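You operate a simulated robot arm through the tools that you are given. There is no shell and no other tool. Be economical: measure what you need, move in short steps, check, and stop when the job is done.

You run a simulated robot arm. Do the job below in one go: nothing can be reset, and whatever is moved stays where it is left.

Task
Clamp the long bar and dab glue over its top.
Fine: disc to TIGHT before dabbing; glue from the grey pot with the yellow dabber; dabber back, cover shut again; leave the short bar. Set down upright: yellow dabber. A coat counts when it lies all over at full strength: go over it till it gets no stronger.

Only the result counts: the job must be done as asked and must still hold three seconds after the hand-in. Knocking over, shifting, dropping, spilling or breaking anything else fails it. A push-on lid holds only when it is set on centred and level and pressed home; a screw cap is set on level and turned clockwise until tight.

Robot
A 7-joint arm with a two-finger parallel gripper, fixed in place. Base frame: the origin is at the foot of the arm, x ahead of it, y to its left, z up; the work surface is at about z = 0.9. Units: m, degrees, N and s.
With the tool pointing down near the work surface it reaches from about 0.24 to 0.68 m from the base axis. Its first joint turns from -66.0 to 66.0 degrees. Payload 2.4 kg.
The TCP is the grasp point between the finger pads, 0.03 m short of the fingertips. In the tool frame z runs along the fingers and y along their closing line. Largest opening 0.094 m; finger width 0.028, thickness 0.01; the body of the gripper, 0.05 by 0.096 m, starts 0.055 m behind the TCP.
Orientation is that of the tool frame in the base frame, as a unit quaternion [x, y, z, w]. With the fingers straight down and closing along the base's y, the tool's x points along the base's -x, its y along +y and its z along -z.

Tools
- The arm moves only by the tool arm_command. Its argument "moves" is a list of rows, each a list of 7 numbers: the shift along the tool's x, y, z in m, then the turn, a rotation vector about the tool's x, y, z in degrees, then the opening in per cent of the stroke, from 0 (shut) to 100 (fully open). In form: [[tx, ty, tz, wx, wy, wz, jaw], ...]. A call has 1 to 8 rows; each row shifts and turns the commanded pose from where the row before left it, along the tool's axes as they then stand. A row lasts 0.2 s, in which the tool goes at most 0.05 m and 8.6 degrees; a call with a longer step from one row to the next is refused whole, and so is a gripper value outside its range. Where a pose cannot be reached the arm comes as near as it can. A force on the tool above 40 N (or 10 N above the force at the start of the call, whichever is more), or a blocked arm, ends the call early, and 0.2 s more pass. The fingers move at their own pace (about 0.153 m/s each) and stop on an object; they squeeze with about 41 N. The grip force told is the motor's: it shows also when the fingers shut on nothing. Time passes only in rows, and 0.2 s behind the last, so rows that do not move let the fingers close. It gives the time, the measured TCP pose, the force on the tool (base axes), the opening and the grip force at its end, in the units of the frame above (readings bear some noise), with the torque about the TCP (base axes, N m) and any sound that the robot's microphone picked up, and new pictures: "pictures" is both (left out), scene, wrist or none.
- Cameras (640 x 400 px; columns grow to the right, rows downward): "scene" is fixed at [0.0241, 0.4604, 1.4544]; the picture's right is [-0.87, -0.49, 0.00], its down [-0.24, 0.43, -0.87] and it looks along [0.43, -0.76, -0.49] (base axes); focal length 338 px, centre (320, 200). "wrist" rides on the gripper at [0.076, 0.014, -0.102] in the tool frame; the picture's right is [-0.18, 0.98, 0.00], its down [-0.75, -0.14, -0.64] and it looks along [-0.63, -0.12, 0.77] (tool axes); focal length 243 px, centre (320, 200). There is no depth. A picture from a camera that has moved, and an enlarged one, comes with that camera's place and axes in the base frame and with its lens.
- inspect(camera, box): a new picture of the part [left, top, right, bottom] of that camera's present view, enlarged. No time passes.
- job_done(): hands the job in; it is judged then, once.

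Work in short steps. Places have to be worked out from the pictures, the camera data and where the tool is seen: move nearer, look again, correct. Check each grasp and each placing, and mend what went wrong. You have 120 turns and 200 pictures in all, those below and enlarged ones among them. Open the gripper and draw the arm clear of the work before you hand the job in, unless the task says otherwise; then end with one line.

The tools are called after "Call:" as a command line: name --pt "numbers of a row" for each row, then --argument value for the rest, lists and objects as JSON in quotes. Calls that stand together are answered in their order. arm_command: Moves the arm, as the interface text tells. Its arguments: {"type":"object","properties":{"moves":{"type":"array"},"pictures":{"type":"string","enum":["both","scene","wrist","none"]}},"required":["moves"]} The other tools are called the same way: inspect (camera, box) takes an enlarged picture of a part of a camera's view; job_done () hands the job in.

At the start:

```text
clock: 0.0
tcp_pos: [0.431, -0.0168, 1.243]
ee_rot: [-0.002, 1.0, -0.001, 0.0]
force: [-0.9, -0.3, -0.2]
wrist_torque: [0.03, 0.0, 0.01]
opening: 0.0941
gripper_force: 0.1
```

scene: 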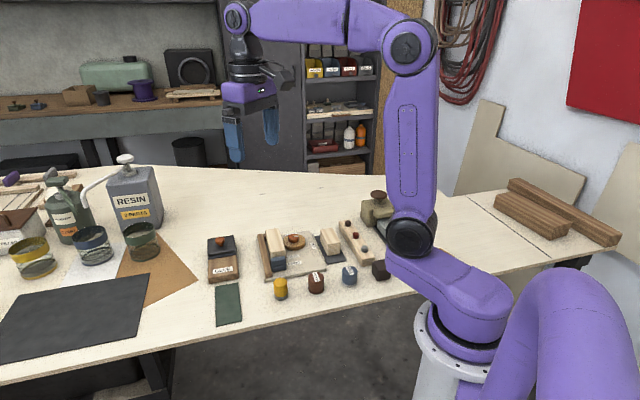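
wrist: 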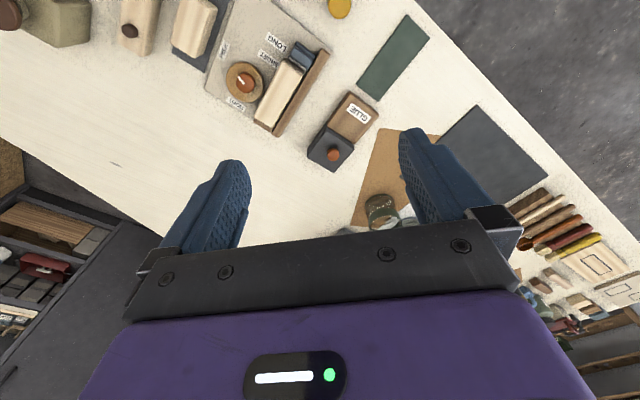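

I'll begin by enlarging the work area in both views to identify the parts.

Call:
inspect --camera "scene" --box '[190, 180, 430, 330]'

Call:
inspect --camera "wrist" --box '[180, 0, 440, 180]'

```text
2.67 times, centred on (310, 255) of scene
camera zoom: at [0.0241, 0.4604, 1.4544], right [-0.87, -0.49, 0.0], down [-0.24, 0.43, -0.87], along [0.43, -0.76, -0.49], focal length 902 px, centre (347, 53)
```

zoom: 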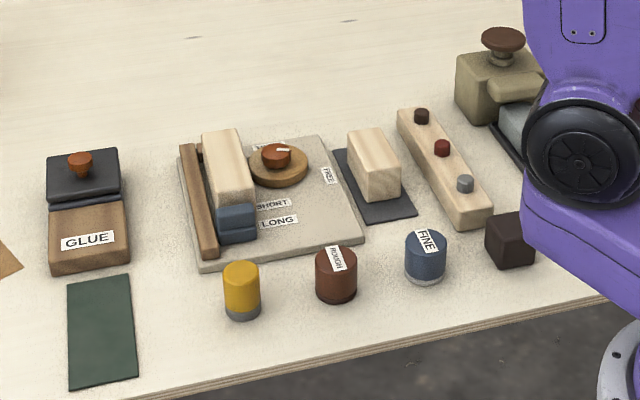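

```text
2.22 times, centred on (310, 90) of wrist
camera zoom: at [0.3535, -0.0023, 1.3459], right [0.18, 0.98, 0.0], down [0.75, -0.14, 0.64], along [0.63, -0.12, -0.77], focal length 539 px, centre (342, 444)
```

zoom: 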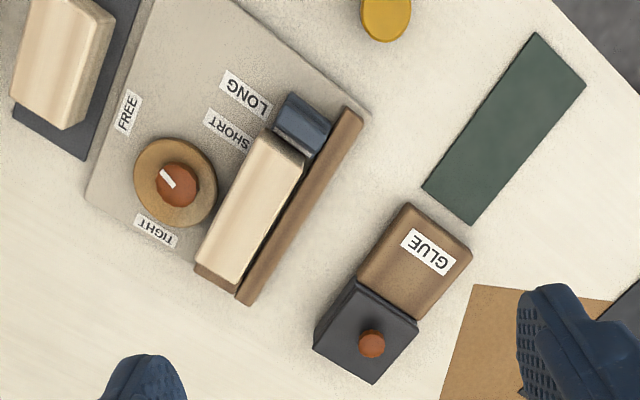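

The jig, two bars, a GLUE box, stub tools and a strip with pegs are within reach. I'll move the wrist camera back and down toward the right-hand items for a closer look.

Call:
arm_command --pt "0.03 -0.024 0.015 0 0 0 100" --pt "0.03 -0.024 0.015 0 0 0 100" --pt "0.03 -0.024 0.015 0 0 0 100" --pt "0.03 -0.024 0.015 0 0 0 100" --pt "0.03 -0.024 0.015 0 0 0 100" --pictures "wrist"

```text
clock: 1.2
tcp_pos: [0.2845, -0.1394, 1.169]
ee_rot: [-0.002, 1.0, 0.0, 0.0]
force: [0.2, -0.1, -0.2]
wrist_torque: [0.06, 0.02, -0.01]
opening: 0.094
gripper_force: 0.1
camera wrist: at [0.2061, -0.1248, 1.2732], right [0.18, 0.98, 0.0], down [0.75, -0.14, 0.64], along [0.63, -0.12, -0.77], focal length 243 px, centre (320, 200)
```

wrist: 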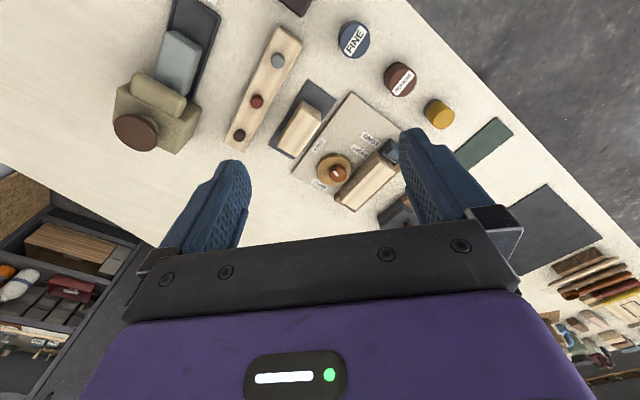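

Call:
inspect --camera "wrist" --box '[220, 0, 460, 150]'

Call:
inspect --camera "wrist" --box '[90, 0, 320, 160]'

Call:
inspect --camera "scene" --box '[240, 215, 360, 305]'

Call:
inspect --camera "scene" --box '[0, 150, 180, 290]'

```text
2.67 times, centred on (340, 75) of wrist
camera zoom: at [0.2061, -0.1248, 1.2732], right [0.18, 0.98, 0.0], down [0.75, -0.14, 0.64], along [0.63, -0.12, -0.77], focal length 647 px, centre (267, 533)
```

zoom: 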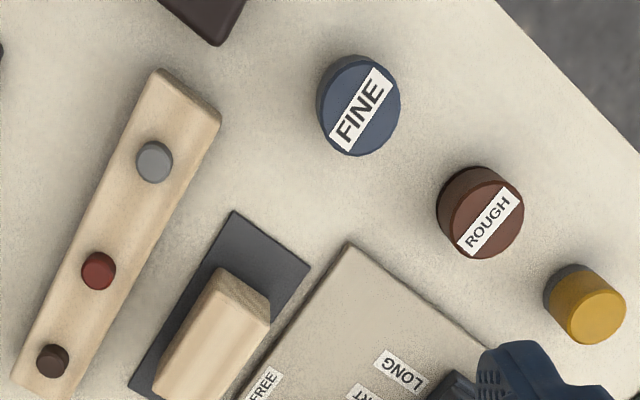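

```text
2.50 times, centred on (205, 80) of wrist
camera zoom: at [0.2061, -0.1248, 1.2732], right [0.18, 0.98, 0.0], down [0.75, -0.14, 0.64], along [0.63, -0.12, -0.77], focal length 606 px, centre (608, 500)
```

zoom: 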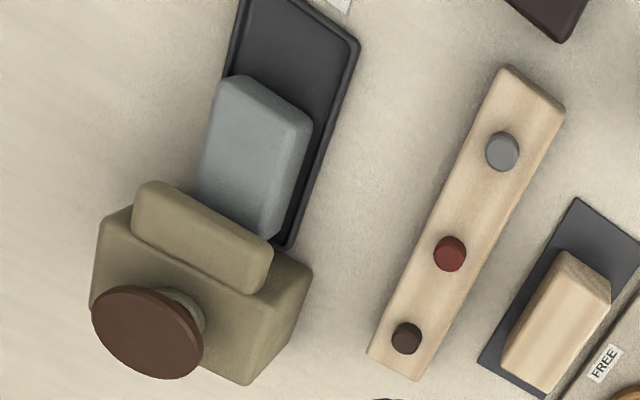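

```text
4.44 times, centred on (300, 260) of scene
camera zoom: at [0.0241, 0.4604, 1.4544], right [-0.87, -0.49, 0.0], down [-0.24, 0.43, -0.87], along [0.43, -0.76, -0.49], focal length 1504 px, centre (409, -67)
```

zoom: 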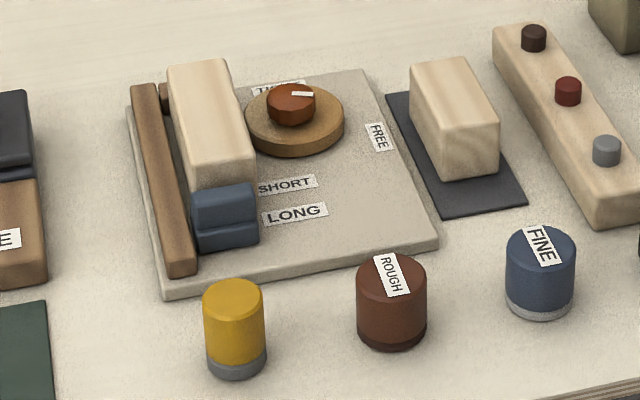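

```text
2.86 times, centred on (90, 220) of scene
camera zoom: at [0.0241, 0.4604, 1.4544], right [-0.87, -0.49, 0.0], down [-0.24, 0.43, -0.87], along [0.43, -0.76, -0.49], focal length 967 px, centre (977, 143)
```

zoom: 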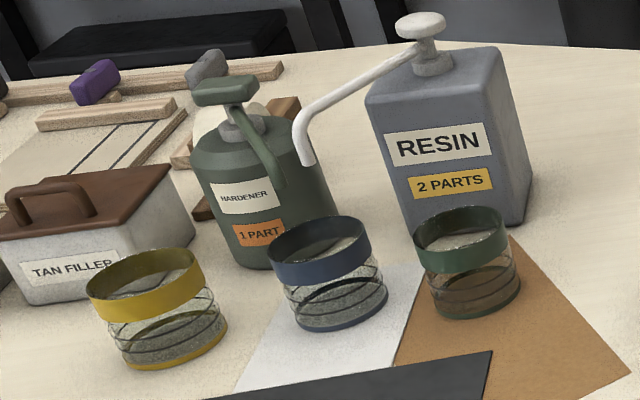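

Long bar already lies in the jig along the fence with the blue stop at LONG; the disc's mark seems not at TIGHT. Next I move to look closely at the GLUE box and the jig.

Call:
arm_command --pt "-0.023 0.03 0.016 0 0 0 100" --pt "-0.023 0.03 0.016 0 0 0 100" --pt "-0.023 0.03 0.016 0 0 0 100" --pt "-0.023 0.03 0.016 0 0 0 100" --pt "-0.023 0.03 0.016 0 0 0 100" --pt "-0.023 0.03 0.016 0 0 0 100" --pictures "wrist"

Call:
inspect --camera "wrist" --box '[220, 40, 460, 190]'

Call:
inspect --camera "wrist" --box '[60, 0, 300, 150]'

Call:
inspect --camera "scene" --box '[196, 225, 276, 285]'

```text
clock: 2.6
tcp_pos: [0.4199, 0.0464, 1.072]
ee_rot: [-0.001, 1.0, 0.001, 0.0]
force: [-0.3, 1.2, 0.7]
wrist_torque: [0.01, 0.02, 0.02]
opening: 0.0939
gripper_force: 0.1
camera wrist: at [0.3425, 0.0606, 1.1748], right [0.18, 0.98, 0.0], down [0.75, -0.14, 0.64], along [0.63, -0.12, -0.77], focal length 243 px, centre (320, 200)
```

wrist: 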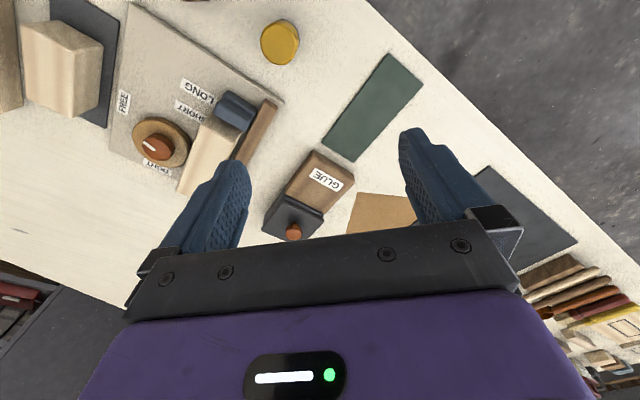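

```text
2.67 times, centred on (340, 115) of wrist
camera zoom: at [0.3425, 0.0606, 1.1748], right [0.18, 0.98, 0.0], down [0.75, -0.14, 0.64], along [0.63, -0.12, -0.77], focal length 647 px, centre (267, 427)
```

zoom: 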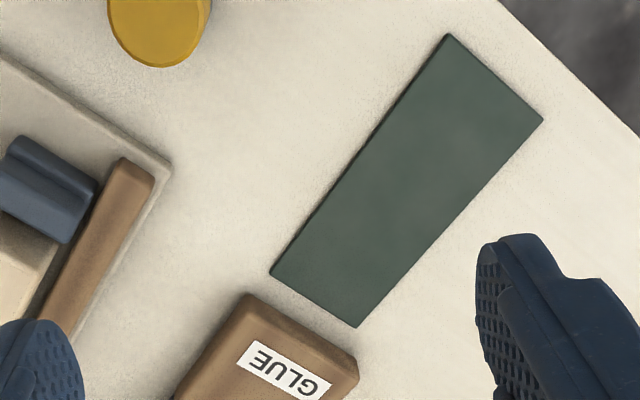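

```text
2.67 times, centred on (180, 75) of wrist
camera zoom: at [0.3425, 0.0606, 1.1748], right [0.18, 0.98, 0.0], down [0.75, -0.14, 0.64], along [0.63, -0.12, -0.77], focal length 647 px, centre (693, 533)
```

zoom: 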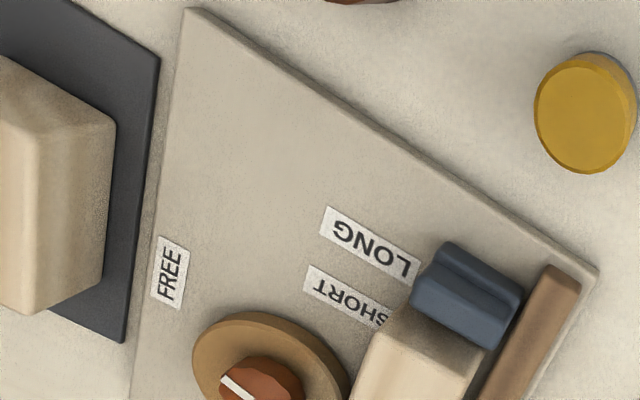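

```text
6.67 times, centred on (236, 255) of scene
camera zoom: at [0.0241, 0.4603, 1.4544], right [-0.87, -0.49, 0.0], down [-0.24, 0.43, -0.87], along [0.43, -0.76, -0.49], focal length 2256 px, centre (880, -167)
```

zoom: 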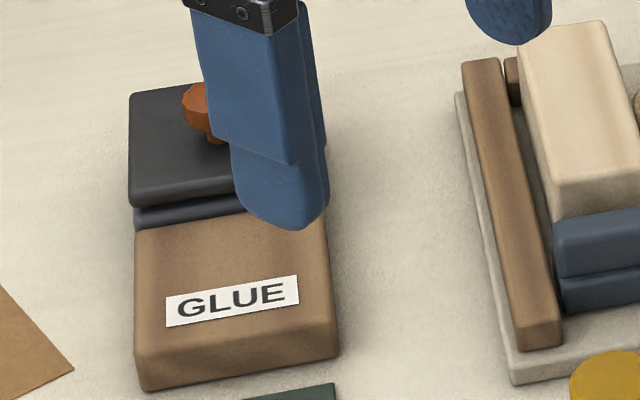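

GLUE is a dark grey pot with a knobbed cover behind a label block. The disc's tick appears at FREE (azimuth ≈ -140°) while TIGHT lies at ≈ -47°. I'll look closer at the jig.

Call:
arm_command --pt "0.018 -0.04 0.013 0 0 0 100" --pt "0.018 -0.04 0.013 0 0 0 100" --pt "0.018 -0.04 0.013 0 0 0 100" --pictures "wrist"

Call:
inspect --camera "wrist" --box '[200, 0, 440, 200]'

```text
clock: 3.4
tcp_pos: [0.3653, -0.0763, 1.032]
ee_rot: [-0.001, 1.0, 0.0, 0.0]
force: [-0.2, 1.1, -0.4]
wrist_torque: [0.02, 0.0, 0.02]
opening: 0.0942
gripper_force: 0.0
camera wrist: at [0.2873, -0.0622, 1.1354], right [0.18, 0.98, 0.0], down [0.75, -0.14, 0.64], along [0.63, -0.12, -0.77], focal length 243 px, centre (320, 200)
```

wrist: 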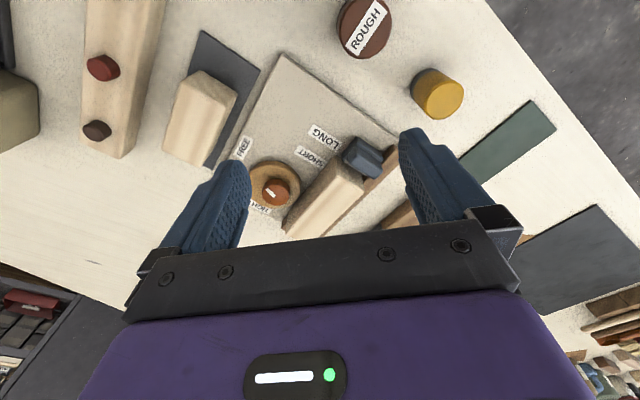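

```text
2.00 times, centred on (320, 100) of wrist
camera zoom: at [0.2873, -0.0622, 1.1354], right [0.18, 0.98, 0.0], down [0.75, -0.14, 0.64], along [0.63, -0.12, -0.77], focal length 485 px, centre (320, 400)
```

zoom: 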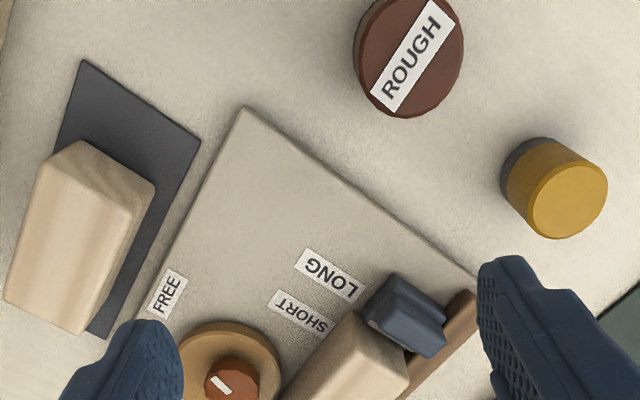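

I need the disc and bar between the fingers, lower in view; back off in x.

Call:
arm_command --pt "0.04 -0.02 0 0 0 0 100" --pt "0.04 -0.02 0 0 0 0 100" --pictures "wrist"

Call:
inspect --camera "wrist" --box '[240, 50, 420, 200]'

```text
clock: 4.0
tcp_pos: [0.2882, -0.1142, 1.0341]
ee_rot: [-0.002, 1.0, 0.001, 0.0]
force: [-0.2, -1.2, -0.3]
wrist_torque: [0.0, -0.04, -0.01]
opening: 0.094
gripper_force: 0.0
out of reach, approached as far as the arm can: row 2
camera wrist: at [0.2113, -0.1014, 1.1366], right [0.18, 0.98, 0.0], down [0.75, -0.14, 0.64], along [0.63, -0.12, -0.77], focal length 243 px, centre (320, 200)
```

wrist: 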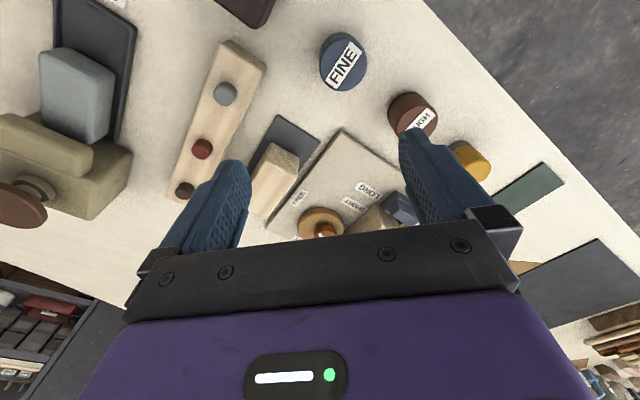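

```text
2.67 times, centred on (330, 125) of wrist
camera zoom: at [0.2113, -0.1014, 1.1366], right [0.18, 0.98, 0.0], down [0.75, -0.14, 0.64], along [0.63, -0.12, -0.77], focal length 647 px, centre (293, 400)
```

zoom: 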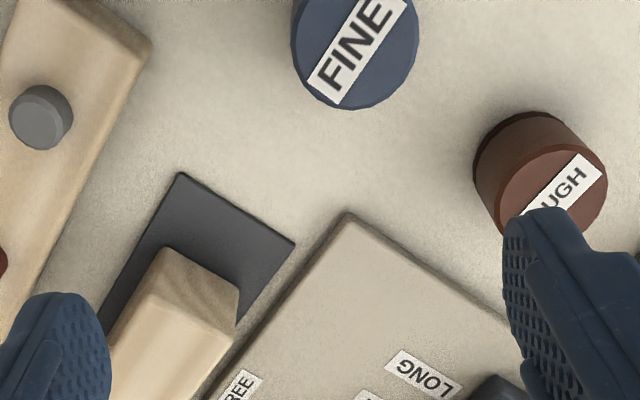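

Backing off was wrong; objects move up in view when I advance. Go to x≈0.45.

Call:
arm_command --pt "-0.04 0.0 -0.015 0 0 0 100" --pt "-0.04 0.0 -0.015 0 0 0 100" --pt "-0.04 0.01 -0.015 0 0 0 100" --pt "-0.04 0.01 -0.015 0 0 0 100" --pictures "wrist"

Call:
inspect --camera "wrist" --box '[200, 0, 440, 180]'

```text
clock: 5.0
tcp_pos: [0.4472, -0.0957, 1.0894]
ee_rot: [-0.002, 1.0, 0.0, -0.001]
force: [-0.8, 0.6, 0.5]
wrist_torque: [-0.02, -0.01, -0.01]
opening: 0.0937
gripper_force: 0.1
camera wrist: at [0.3698, -0.081, 1.1936], right [0.18, 0.98, 0.0], down [0.75, -0.14, 0.64], along [0.63, -0.12, -0.77], focal length 243 px, centre (320, 200)
```

wrist: 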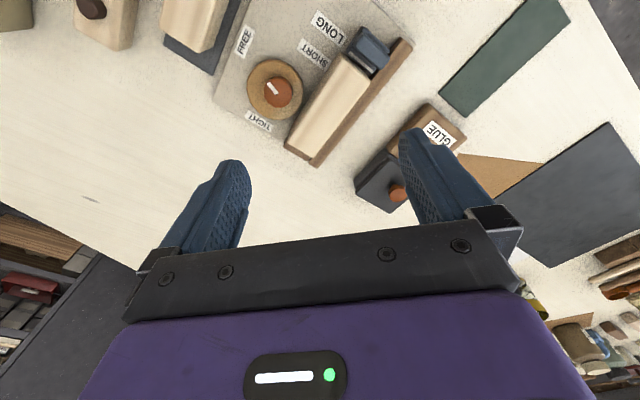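

```text
2.22 times, centred on (320, 90) of wrist
camera zoom: at [0.3698, -0.081, 1.1936], right [0.18, 0.98, 0.0], down [0.75, -0.14, 0.64], along [0.63, -0.12, -0.77], focal length 539 px, centre (320, 444)
```

zoom: 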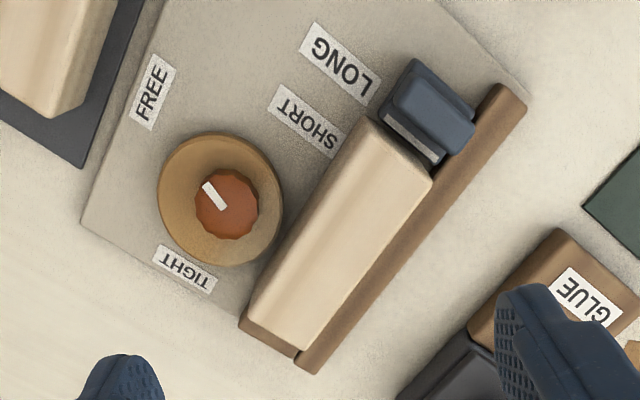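

Clear now: tick at FREE; knob top near (0.431,-0.133,0.948), bar face ~33 mm from it. CCW turn of ~100° needed, so I pre-turn the tool to yaw -50° and narrow the jaw to ~40 mm.

Call:
arm_command --pt "0 0 0 0 0 8.3 42" --pt "0 0 0 0 0 8.3 42" --pt "0 0 0 0 0 8.3 42" --pt "0 0 0 0 0 8.3 42" --pt "0 0 0 0 0 8.3 42" --pt "0 0 0 0 0 8.3 42" --pictures "none"

```text
clock: 6.4
tcp_pos: [0.4494, -0.0943, 1.0934]
ee_rot: [0.421, 0.907, 0.0, 0.0]
force: [-0.2, -0.5, -0.2]
wrist_torque: [-0.02, -0.01, 0.02]
opening: 0.0396
gripper_force: 0.1
```

Now translate above the knob with the tips still above the bar top (TCP z≈0.995).

Call:
arm_command --pt "-0.006 -0.013 0.033 0 0 0 42" --pt "-0.006 -0.013 0.033 0 0 0 42" --pt "-0.006 -0.013 0.033 0 0 0 42" --pictures "both"

Call:
inspect --camera "wrist" --box '[220, 80, 420, 220]'

Call:
inspect --camera "scene" --box '[240, 200, 360, 290]'

```text
clock: 7.2
tcp_pos: [0.4317, -0.1341, 0.9937]
ee_rot: [0.42, 0.907, 0.0, 0.001]
force: [0.4, -0.8, -0.3]
wrist_torque: [0.01, 0.0, 0.01]
opening: 0.0394
gripper_force: 0.1
camera wrist: at [0.3926, -0.0663, 1.097], right [0.87, 0.5, 0.0], down [0.38, -0.67, 0.64], along [0.32, -0.56, -0.77], focal length 243 px, centre (320, 200)
```

scene: 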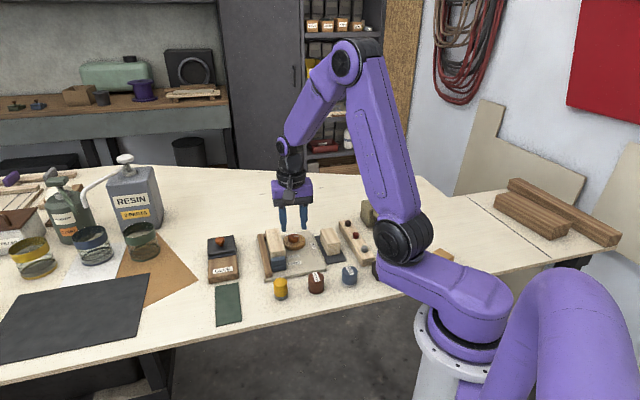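
wrist: 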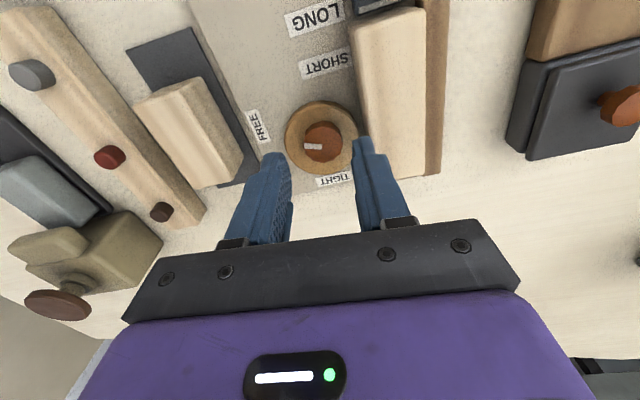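

```text
2.86 times, centred on (320, 150) of wrist
camera zoom: at [0.3926, -0.0663, 1.097], right [0.87, 0.5, 0.0], down [0.38, -0.67, 0.64], along [0.32, -0.56, -0.77], focal length 693 px, centre (320, 343)
```

zoom: 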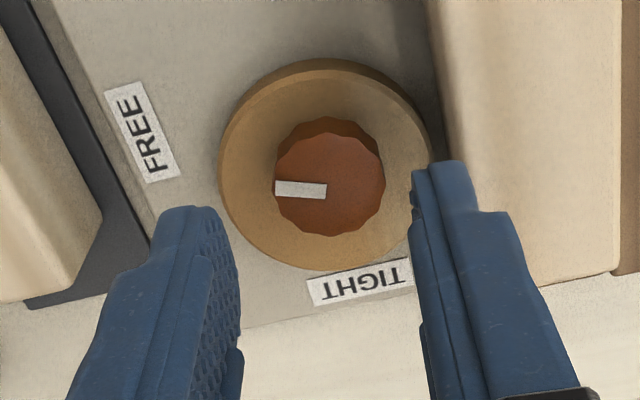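

```text
4.44 times, centred on (300, 245) of scene
camera zoom: at [0.0241, 0.4604, 1.4544], right [-0.87, -0.49, 0.0], down [-0.24, 0.43, -0.87], along [0.43, -0.76, -0.49], focal length 1504 px, centre (409, 0)
```

zoom: 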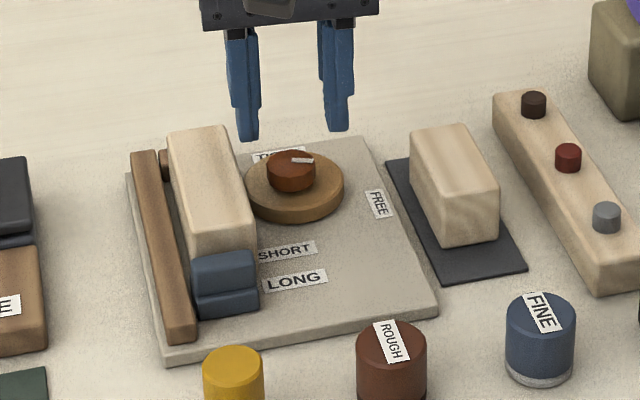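

Knob diameter ≈26 mm, centred about 2 mm toward the right finger. Narrow to 36 mm, correct, and lower to tips ≈0.938, then close.

Call:
arm_command --pt "0.001 0.0024 0 0 0 0 38" --pt "0 0 0.013 0 0 0 38" --pt "0 0 0.0125 0 0 0 38" --pictures "wrist"

Call:
inspect --camera "wrist" --box '[220, 80, 420, 220]'

Call:
inspect --camera "scene" --box '[240, 200, 360, 290]'

```text
clock: 8.0
tcp_pos: [0.4338, -0.1312, 0.9689]
ee_rot: [0.42, 0.907, 0.0, 0.0]
force: [-0.2, -0.3, -0.1]
wrist_torque: [0.0, -0.01, 0.0]
opening: 0.0358
gripper_force: 0.1
camera wrist: at [0.3941, -0.0638, 1.0716], right [0.87, 0.5, 0.0], down [0.38, -0.67, 0.64], along [0.32, -0.56, -0.77], focal length 243 px, centre (320, 200)
```

wrist: 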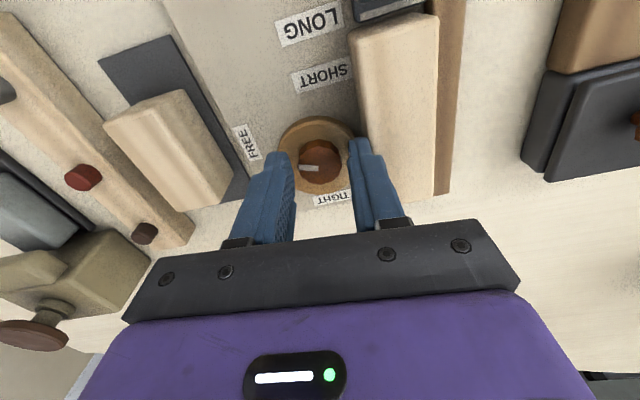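

```text
2.86 times, centred on (320, 150) of wrist
camera zoom: at [0.3941, -0.0638, 1.0716], right [0.87, 0.5, 0.0], down [0.38, -0.67, 0.64], along [0.32, -0.56, -0.77], focal length 693 px, centre (320, 343)
```

zoom: 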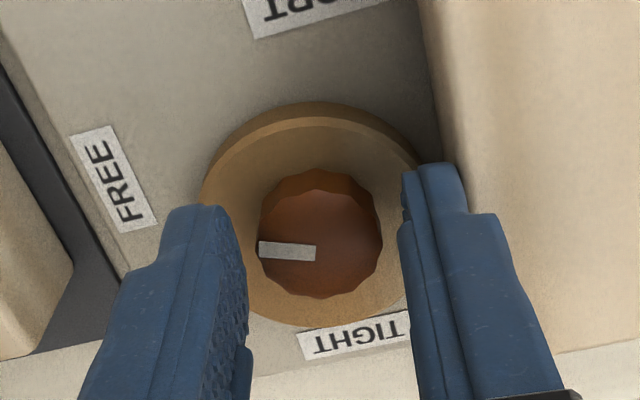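

```text
4.44 times, centred on (300, 245) of scene
camera zoom: at [0.0241, 0.4604, 1.4544], right [-0.87, -0.49, 0.0], down [-0.24, 0.43, -0.87], along [0.43, -0.76, -0.49], focal length 1504 px, centre (409, 0)
```

zoom: 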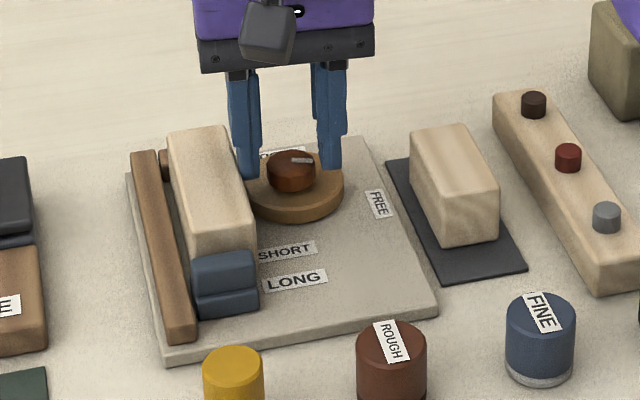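

Aligned; lower 4 mm more and close on the knob.

Call:
arm_command --pt "0.002 0 0.004 0 0 0 38" --pt "0 0 0 0 0 0 10" --pt "0 0 0 0 0 0 10" --pictures "wrist"

Call:
inspect --camera "wrist" --box '[220, 80, 420, 220]'

```text
clock: 8.8
tcp_pos: [0.4323, -0.1301, 0.9659]
ee_rot: [0.421, 0.907, 0.0, 0.0]
force: [-6.5, -6.6, 9.7]
wrist_torque: [0.03, 0.35, -0.07]
opening: 0.0272
gripper_force: 44.8
camera wrist: at [0.3925, -0.0637, 1.0683], right [0.87, 0.5, 0.0], down [0.38, -0.67, 0.64], along [0.32, -0.56, -0.77], focal length 243 px, centre (320, 200)
```

wrist: 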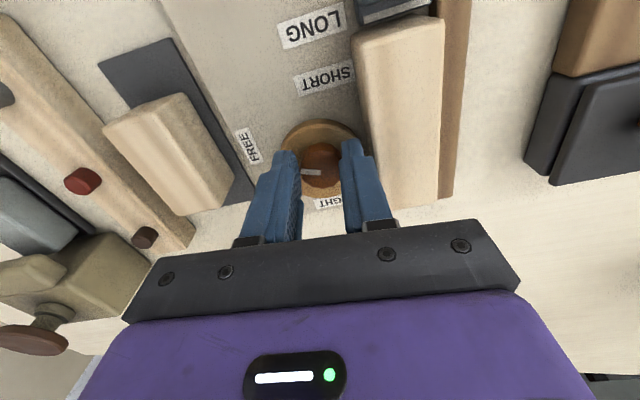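

```text
2.86 times, centred on (320, 150) of wrist
camera zoom: at [0.3925, -0.0637, 1.0683], right [0.87, 0.5, 0.0], down [0.38, -0.67, 0.64], along [0.32, -0.56, -0.77], focal length 693 px, centre (320, 343)
```

zoom: 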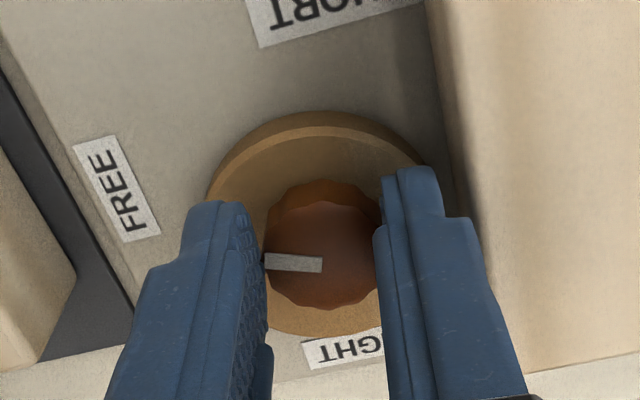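

Knob gripped (27 mm). Relieve the side load slightly and begin turning counter-clockwise.

Call:
arm_command --pt "0 -0.0015 -0.001 0 0 0 10" --pt "0 0 0 0 0 -8 10" --pt "0 0 0 0 0 -8 10" --pt "0 0 0 0 0 -8 10" --pt "0 0 0 0 0 -8 10" --pictures "wrist"

Call:
inspect --camera "wrist" --box '[220, 80, 420, 220]'

```text
clock: 10.0
tcp_pos: [0.4305, -0.1333, 0.9656]
ee_rot: [0.155, 0.988, 0.0, -0.001]
force: [-10.0, -27.8, -5.8]
wrist_torque: [-0.77, 0.16, -0.19]
opening: 0.0272
gripper_force: 45.0
camera wrist: at [0.3608, -0.0971, 1.0684], right [0.47, 0.88, 0.0], down [0.68, -0.36, 0.64], along [0.56, -0.31, -0.77], focal length 243 px, centre (320, 200)
```

wrist: 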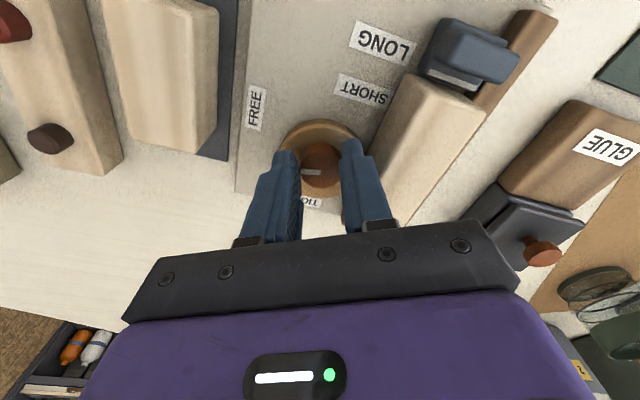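

```text
2.86 times, centred on (320, 150) of wrist
camera zoom: at [0.3608, -0.0971, 1.0684], right [0.47, 0.88, 0.0], down [0.68, -0.36, 0.64], along [0.56, -0.31, -0.77], focal length 693 px, centre (320, 343)
```

zoom: 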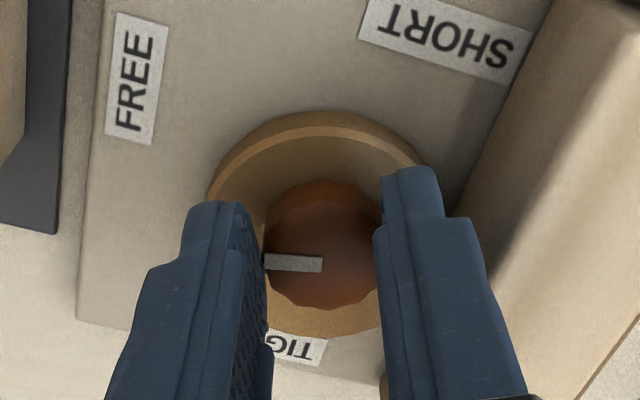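

The disc follows (about 32°). Side load of ~28 N shows the axis sits ~3 mm in -y; I re-centre and keep turning.

Call:
arm_command --pt "0 -0.0028 0 0 0 0 10" --pt "0 0 0 0 0 -8 10" --pt "0 0 0 0 0 -8 10" --pt "0 0 0 0 0 -8 10" --pictures "none"

```text
clock: 11.0
tcp_pos: [0.4301, -0.1382, 0.9645]
ee_rot: [-0.056, 0.998, -0.001, 0.001]
force: [-7.0, -28.2, 7.4]
wrist_torque: [-0.86, 0.99, -0.22]
opening: 0.0273
gripper_force: 45.0
```

The knob centre keeps drifting -y; I look before continuing.

Call:
inspect --camera "wrist" --box '[200, 60, 440, 220]'

Call:
inspect --camera "scene" --box '[240, 200, 360, 290]'

```text
2.50 times, centred on (320, 140) of wrist
camera zoom: at [0.3512, -0.1307, 1.0681], right [0.07, 1.0, 0.0], down [0.76, -0.06, 0.64], along [0.64, -0.05, -0.77], focal length 606 px, centre (320, 350)
```

zoom: 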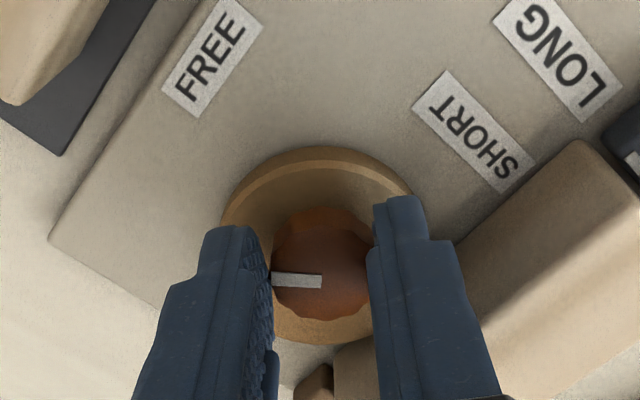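

```text
4.44 times, centred on (300, 245) of scene
camera zoom: at [0.0238, 0.4596, 1.4546], right [-0.87, -0.49, 0.0], down [-0.24, 0.43, -0.87], along [0.43, -0.76, -0.49], focal length 1504 px, centre (409, 0)
```

zoom: 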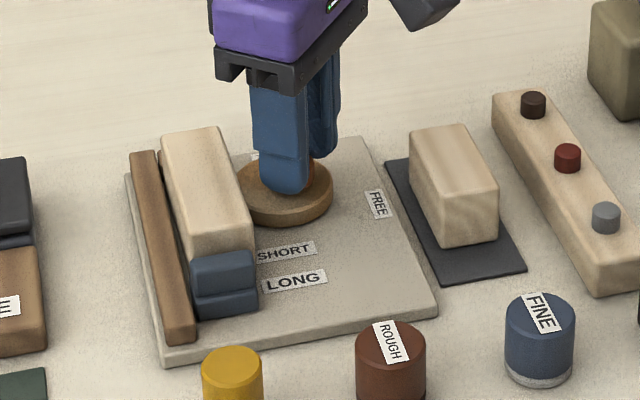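

Call:
inspect --camera "scene" --box '[266, 215, 326, 265]'

Call:
inspect --camera "wrist" --box '[280, 120, 420, 210]'

```text
8.00 times, centred on (296, 240) of scene
camera zoom: at [0.0238, 0.4596, 1.4546], right [-0.87, -0.49, 0.0], down [-0.24, 0.43, -0.87], along [0.43, -0.76, -0.49], focal length 2707 px, centre (512, -120)
```

zoom: 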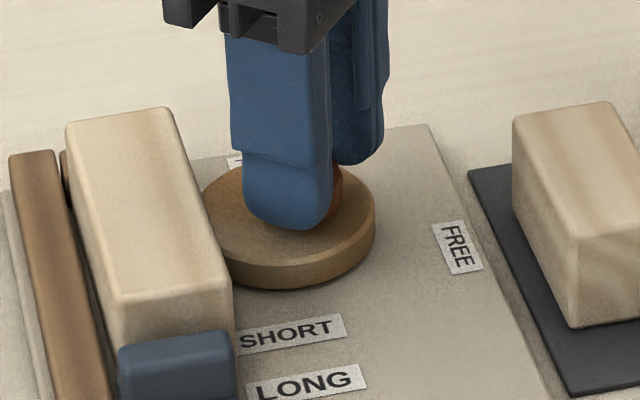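

```text
4.44 times, centred on (350, 165) of wrist
camera zoom: at [0.3512, -0.1307, 1.0681], right [0.07, 1.0, 0.0], down [0.76, -0.06, 0.64], along [0.64, -0.05, -0.77], focal length 1078 px, centre (187, 356)
```

zoom: 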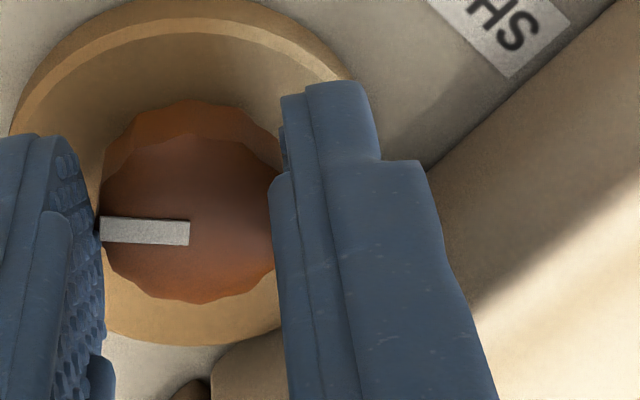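

The disc is now pressing the bar toward the fence, so it works as a cam. I follow the drift and continue in smaller bites.

Call:
arm_command --pt "0.001 -0.005 0 0 0 0 10" --pt "0 0 0 0 0 0 10" --pictures "none"

```text
clock: 11.6
tcp_pos: [0.4299, -0.1371, 0.9657]
ee_rot: [-0.057, 0.998, 0.001, 0.001]
force: [-5.6, 4.6, 7.1]
wrist_torque: [0.13, -1.08, 0.08]
opening: 0.0272
gripper_force: 45.2
```

Call:
arm_command --pt "0 -0.001 0 0 0 -8 10" --pt "0 -0.001 0 0 0 -8 10" --pt "0 0 0 0 0 0 10" --pictures "wrist"

Call:
inspect --camera "wrist" --box '[200, 60, 440, 220]'

```text
clock: 12.4
tcp_pos: [0.4306, -0.1377, 0.9654]
ee_rot: [-0.196, 0.981, 0.0, 0.0]
force: [1.5, 22.5, 15.2]
wrist_torque: [0.8, 0.3, 0.14]
opening: 0.0272
gripper_force: 45.0
camera wrist: at [0.3534, -0.1547, 1.0683], right [-0.21, 0.98, 0.0], down [0.75, 0.16, 0.64], along [0.63, 0.13, -0.77], focal length 243 px, centre (320, 200)
```

wrist: 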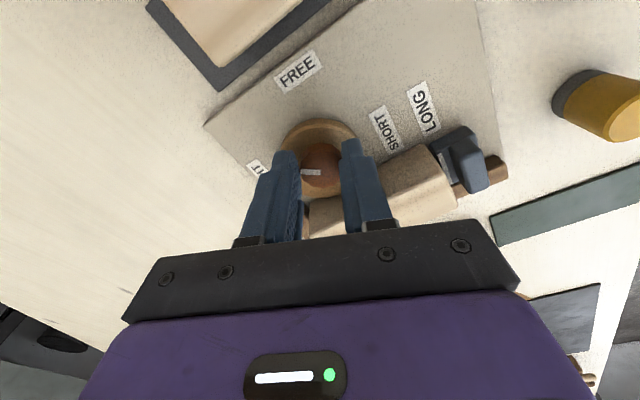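

```text
2.50 times, centred on (320, 140) of wrist
camera zoom: at [0.3534, -0.1547, 1.0683], right [-0.21, 0.98, 0.0], down [0.75, 0.16, 0.64], along [0.63, 0.13, -0.77], focal length 606 px, centre (320, 350)
```

zoom: 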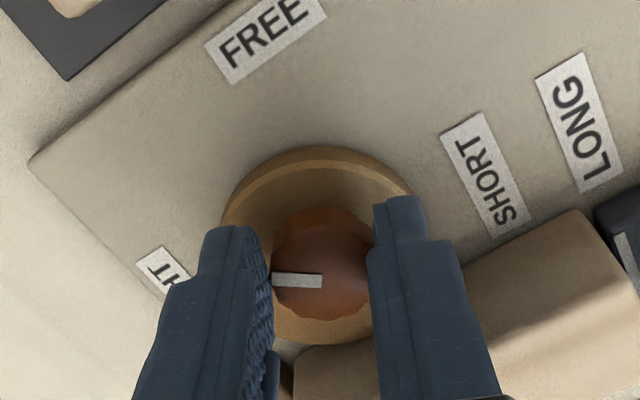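

About 73° turned, tick at azimuth ≈ -67°, TIGHT ≈ -45°. Re-centre slightly and turn about 16° more.

Call:
arm_command --pt "0 0.003 0.001 0 0 0 10" --pt "0 0 0 0 0 -8 10" --pt "0 0 0 0 0 -8 10" --pt "0 0 0 0 0 0 10" --pictures "wrist"

Call:
inspect --camera "wrist" --box '[200, 60, 440, 220]'

Call:
inspect --camera "scene" --box '[240, 200, 360, 290]'

```text
clock: 13.4
tcp_pos: [0.4313, -0.1399, 0.9656]
ee_rot: [-0.328, 0.945, -0.003, 0.003]
force: [12.9, -0.1, 12.5]
wrist_torque: [0.66, -1.37, -0.08]
opening: 0.0271
gripper_force: 44.5
camera wrist: at [0.3606, -0.1757, 1.0678], right [-0.47, 0.89, -0.01], down [0.67, 0.36, 0.65], along [0.57, 0.3, -0.76], focal length 243 px, centre (320, 200)
```

wrist: 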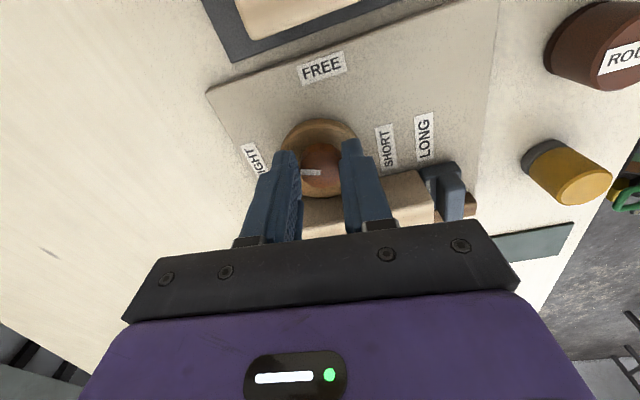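

```text
2.50 times, centred on (320, 140) of wrist
camera zoom: at [0.3606, -0.1757, 1.0678], right [-0.47, 0.89, -0.01], down [0.67, 0.36, 0.65], along [0.57, 0.3, -0.76], focal length 606 px, centre (320, 350)
```

zoom: 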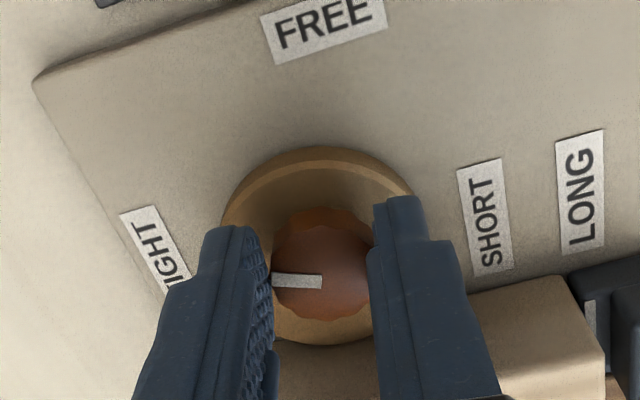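

```text
4.44 times, centred on (300, 245) of scene
camera zoom: at [0.0243, 0.4604, 1.4543], right [-0.87, -0.49, 0.0], down [-0.24, 0.43, -0.87], along [0.42, -0.76, -0.49], focal length 1504 px, centre (409, 0)
```

zoom: 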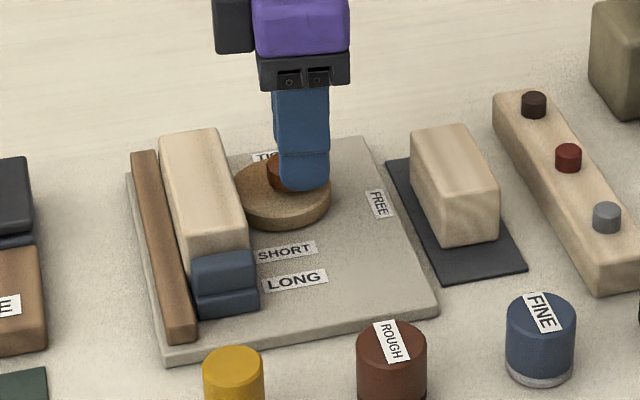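

Tick at ≈ -52°, TIGHT ≈ -45°. Turn on until it resists.

Call:
arm_command --pt "0 0 0 0 0 -8 10" --pt "0 0 0 0 0 0 10" --pictures "none"

Call:
inspect --camera "wrist" --box '[200, 60, 440, 220]'

```text
clock: 14.0
tcp_pos: [0.432, -0.1404, 0.9658]
ee_rot: [-0.394, 0.919, -0.003, 0.002]
force: [13.5, -12.2, 7.2]
wrist_torque: [0.51, -1.11, -0.16]
opening: 0.0274
gripper_force: 45.6
```

```text
2.50 times, centred on (320, 140) of wrist
camera zoom: at [0.3668, -0.1855, 1.0679], right [-0.58, 0.81, -0.01], down [0.62, 0.45, 0.64], along [0.53, 0.37, -0.76], focal length 606 px, centre (320, 350)
```

zoom: 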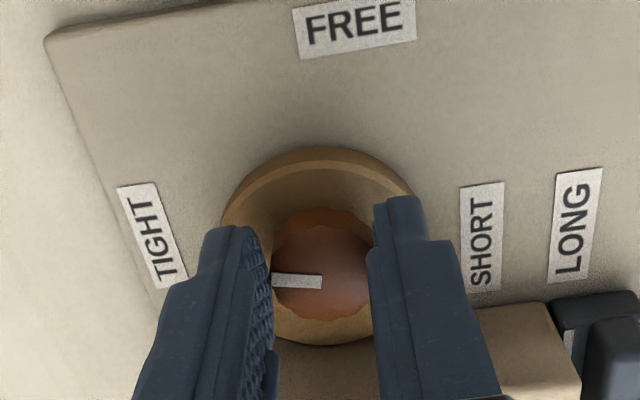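

Call:
arm_command --pt "0.001 0 0 0 0 -8 10" --pt "0 0 0 0 0 0 10" --pictures "none"

Call:
inspect --camera "wrist" --box '[200, 60, 440, 220]'

Call:
inspect --camera "scene" --box '[256, 215, 336, 275]'

```text
clock: 14.6
tcp_pos: [0.4335, -0.141, 0.9661]
ee_rot: [-0.458, 0.889, -0.003, 0.003]
force: [21.3, -17.6, -4.3]
wrist_torque: [-0.45, -0.27, -0.14]
opening: 0.0269
gripper_force: 44.9
```

```text
2.50 times, centred on (320, 140) of wrist
camera zoom: at [0.3742, -0.1944, 1.0678], right [-0.69, 0.72, -0.01], down [0.55, 0.53, 0.65], along [0.47, 0.44, -0.76], focal length 606 px, centre (320, 350)
```

zoom: 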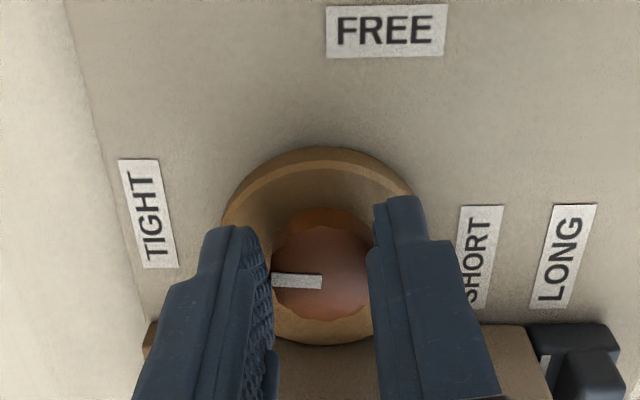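

```text
6.67 times, centred on (296, 245) of scene
camera zoom: at [0.0248, 0.4598, 1.4545], right [-0.87, -0.49, 0.0], down [-0.24, 0.43, -0.87], along [0.42, -0.76, -0.49], focal length 2256 px, centre (480, -100)
```

zoom: 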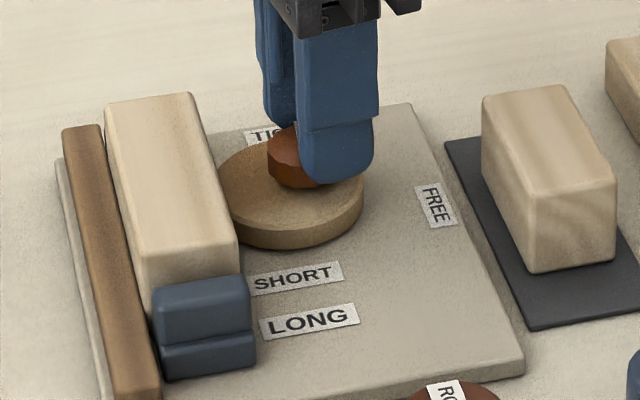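

Knob is on the axis and the disc is eccentric toward the bar. By pixel geometry the tick is at ≈ -51°, TIGHT at ≈ -40°; unload sideways and turn ~8° more.

Call:
arm_command --pt "0 -0.003 0 0 0 0 10" --pt "0 0 0 0 0 -8 10" --pt "0 0 0 0 0 0 10" --pictures "none"

Call:
inspect --camera "wrist" --box '[200, 60, 440, 220]'

Call:
inspect --camera "scene" --box '[256, 215, 336, 275]'

```text
clock: 15.4
tcp_pos: [0.4338, -0.1436, 0.9652]
ee_rot: [-0.517, 0.856, -0.002, 0.002]
force: [13.0, -15.9, -3.1]
wrist_torque: [0.22, -0.71, -0.9]
opening: 0.0276
gripper_force: 45.3
```

```text
2.50 times, centred on (320, 140) of wrist
camera zoom: at [0.3829, -0.2029, 1.068], right [-0.78, 0.62, -0.01], down [0.47, 0.6, 0.64], along [0.4, 0.5, -0.77], focal length 606 px, centre (320, 350)
```

zoom: 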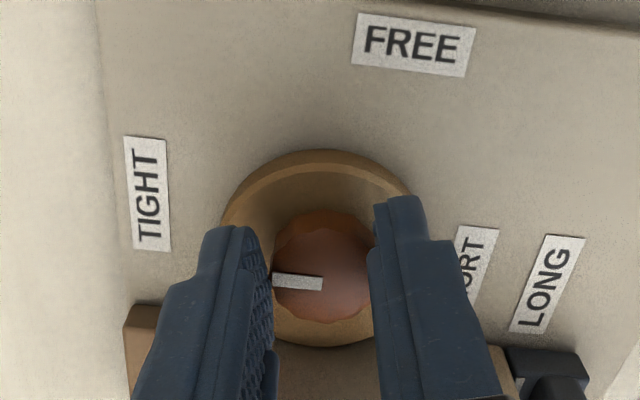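

```text
6.67 times, centred on (296, 245) of scene
camera zoom: at [0.0245, 0.4599, 1.4545], right [-0.87, -0.49, 0.0], down [-0.24, 0.43, -0.87], along [0.42, -0.76, -0.49], focal length 2256 px, centre (480, -100)
```

zoom: 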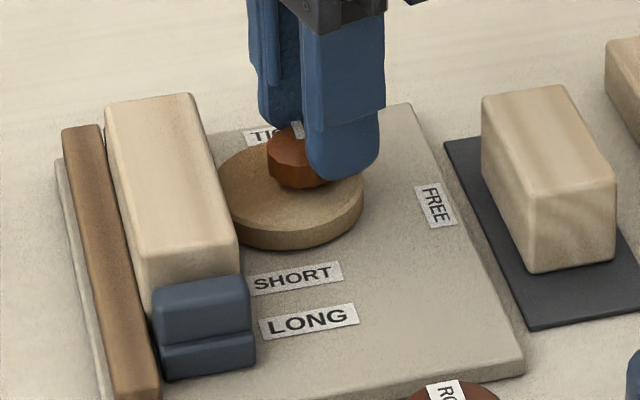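

Resisting torque (-0.9 N·m) has appeared and the knob slipped slightly at the end stop: disc is at TIGHT with the bar against the fence. Release and rise.

Call:
arm_command --pt "0 0 0 0 0 0 40" --pt "0 0 0 0 0 0 40" --pt "0 0 -0.04 0 0 0 40" --pt "0 0 -0.04 0 0 0 40" --pt "0 0 -0.04 0 0 0 60" --pictures "wrist"

Call:
inspect --camera "wrist" --box '[220, 60, 440, 220]'

Call:
inspect --camera "scene" --box '[256, 215, 336, 275]'

```text
clock: 16.6
tcp_pos: [0.4336, -0.1432, 1.085]
ee_rot: [-0.518, 0.855, 0.0, -0.001]
force: [-0.1, -0.5, 0.9]
wrist_torque: [0.0, 0.0, 0.04]
opening: 0.0562
gripper_force: 0.1
camera wrist: at [0.3831, -0.204, 1.1875], right [-0.79, 0.62, 0.0], down [0.48, 0.6, 0.64], along [0.4, 0.5, -0.77], focal length 243 px, centre (320, 200)
```

wrist: 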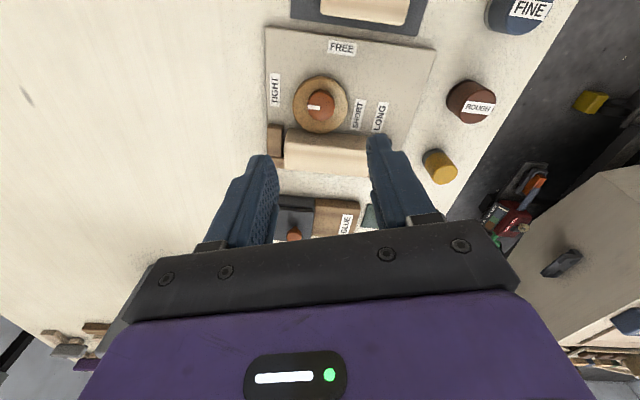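

```text
2.50 times, centred on (330, 140) of wrist
camera zoom: at [0.3831, -0.204, 1.1875], right [-0.79, 0.62, 0.0], down [0.48, 0.6, 0.64], along [0.4, 0.5, -0.77], focal length 606 px, centre (295, 350)
```

zoom: 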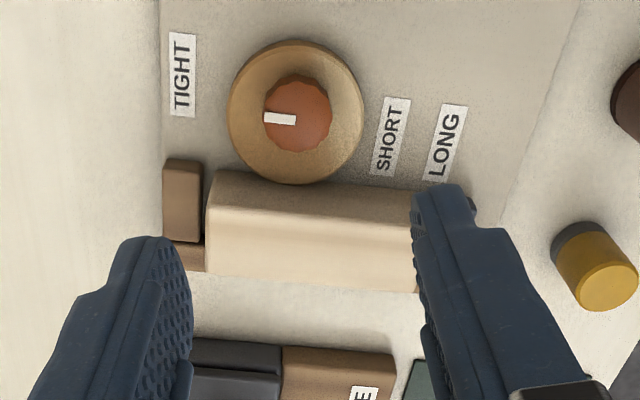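

```text
6.67 times, centred on (296, 245) of scene
camera zoom: at [0.0241, 0.4604, 1.4544], right [-0.87, -0.49, 0.0], down [-0.24, 0.43, -0.87], along [0.43, -0.76, -0.49], focal length 2256 px, centre (480, -100)
```

zoom: 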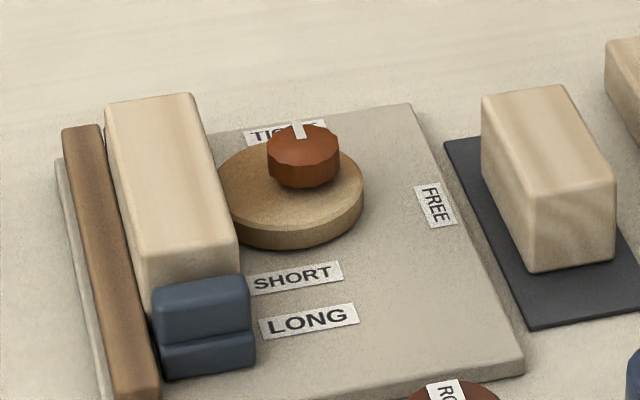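

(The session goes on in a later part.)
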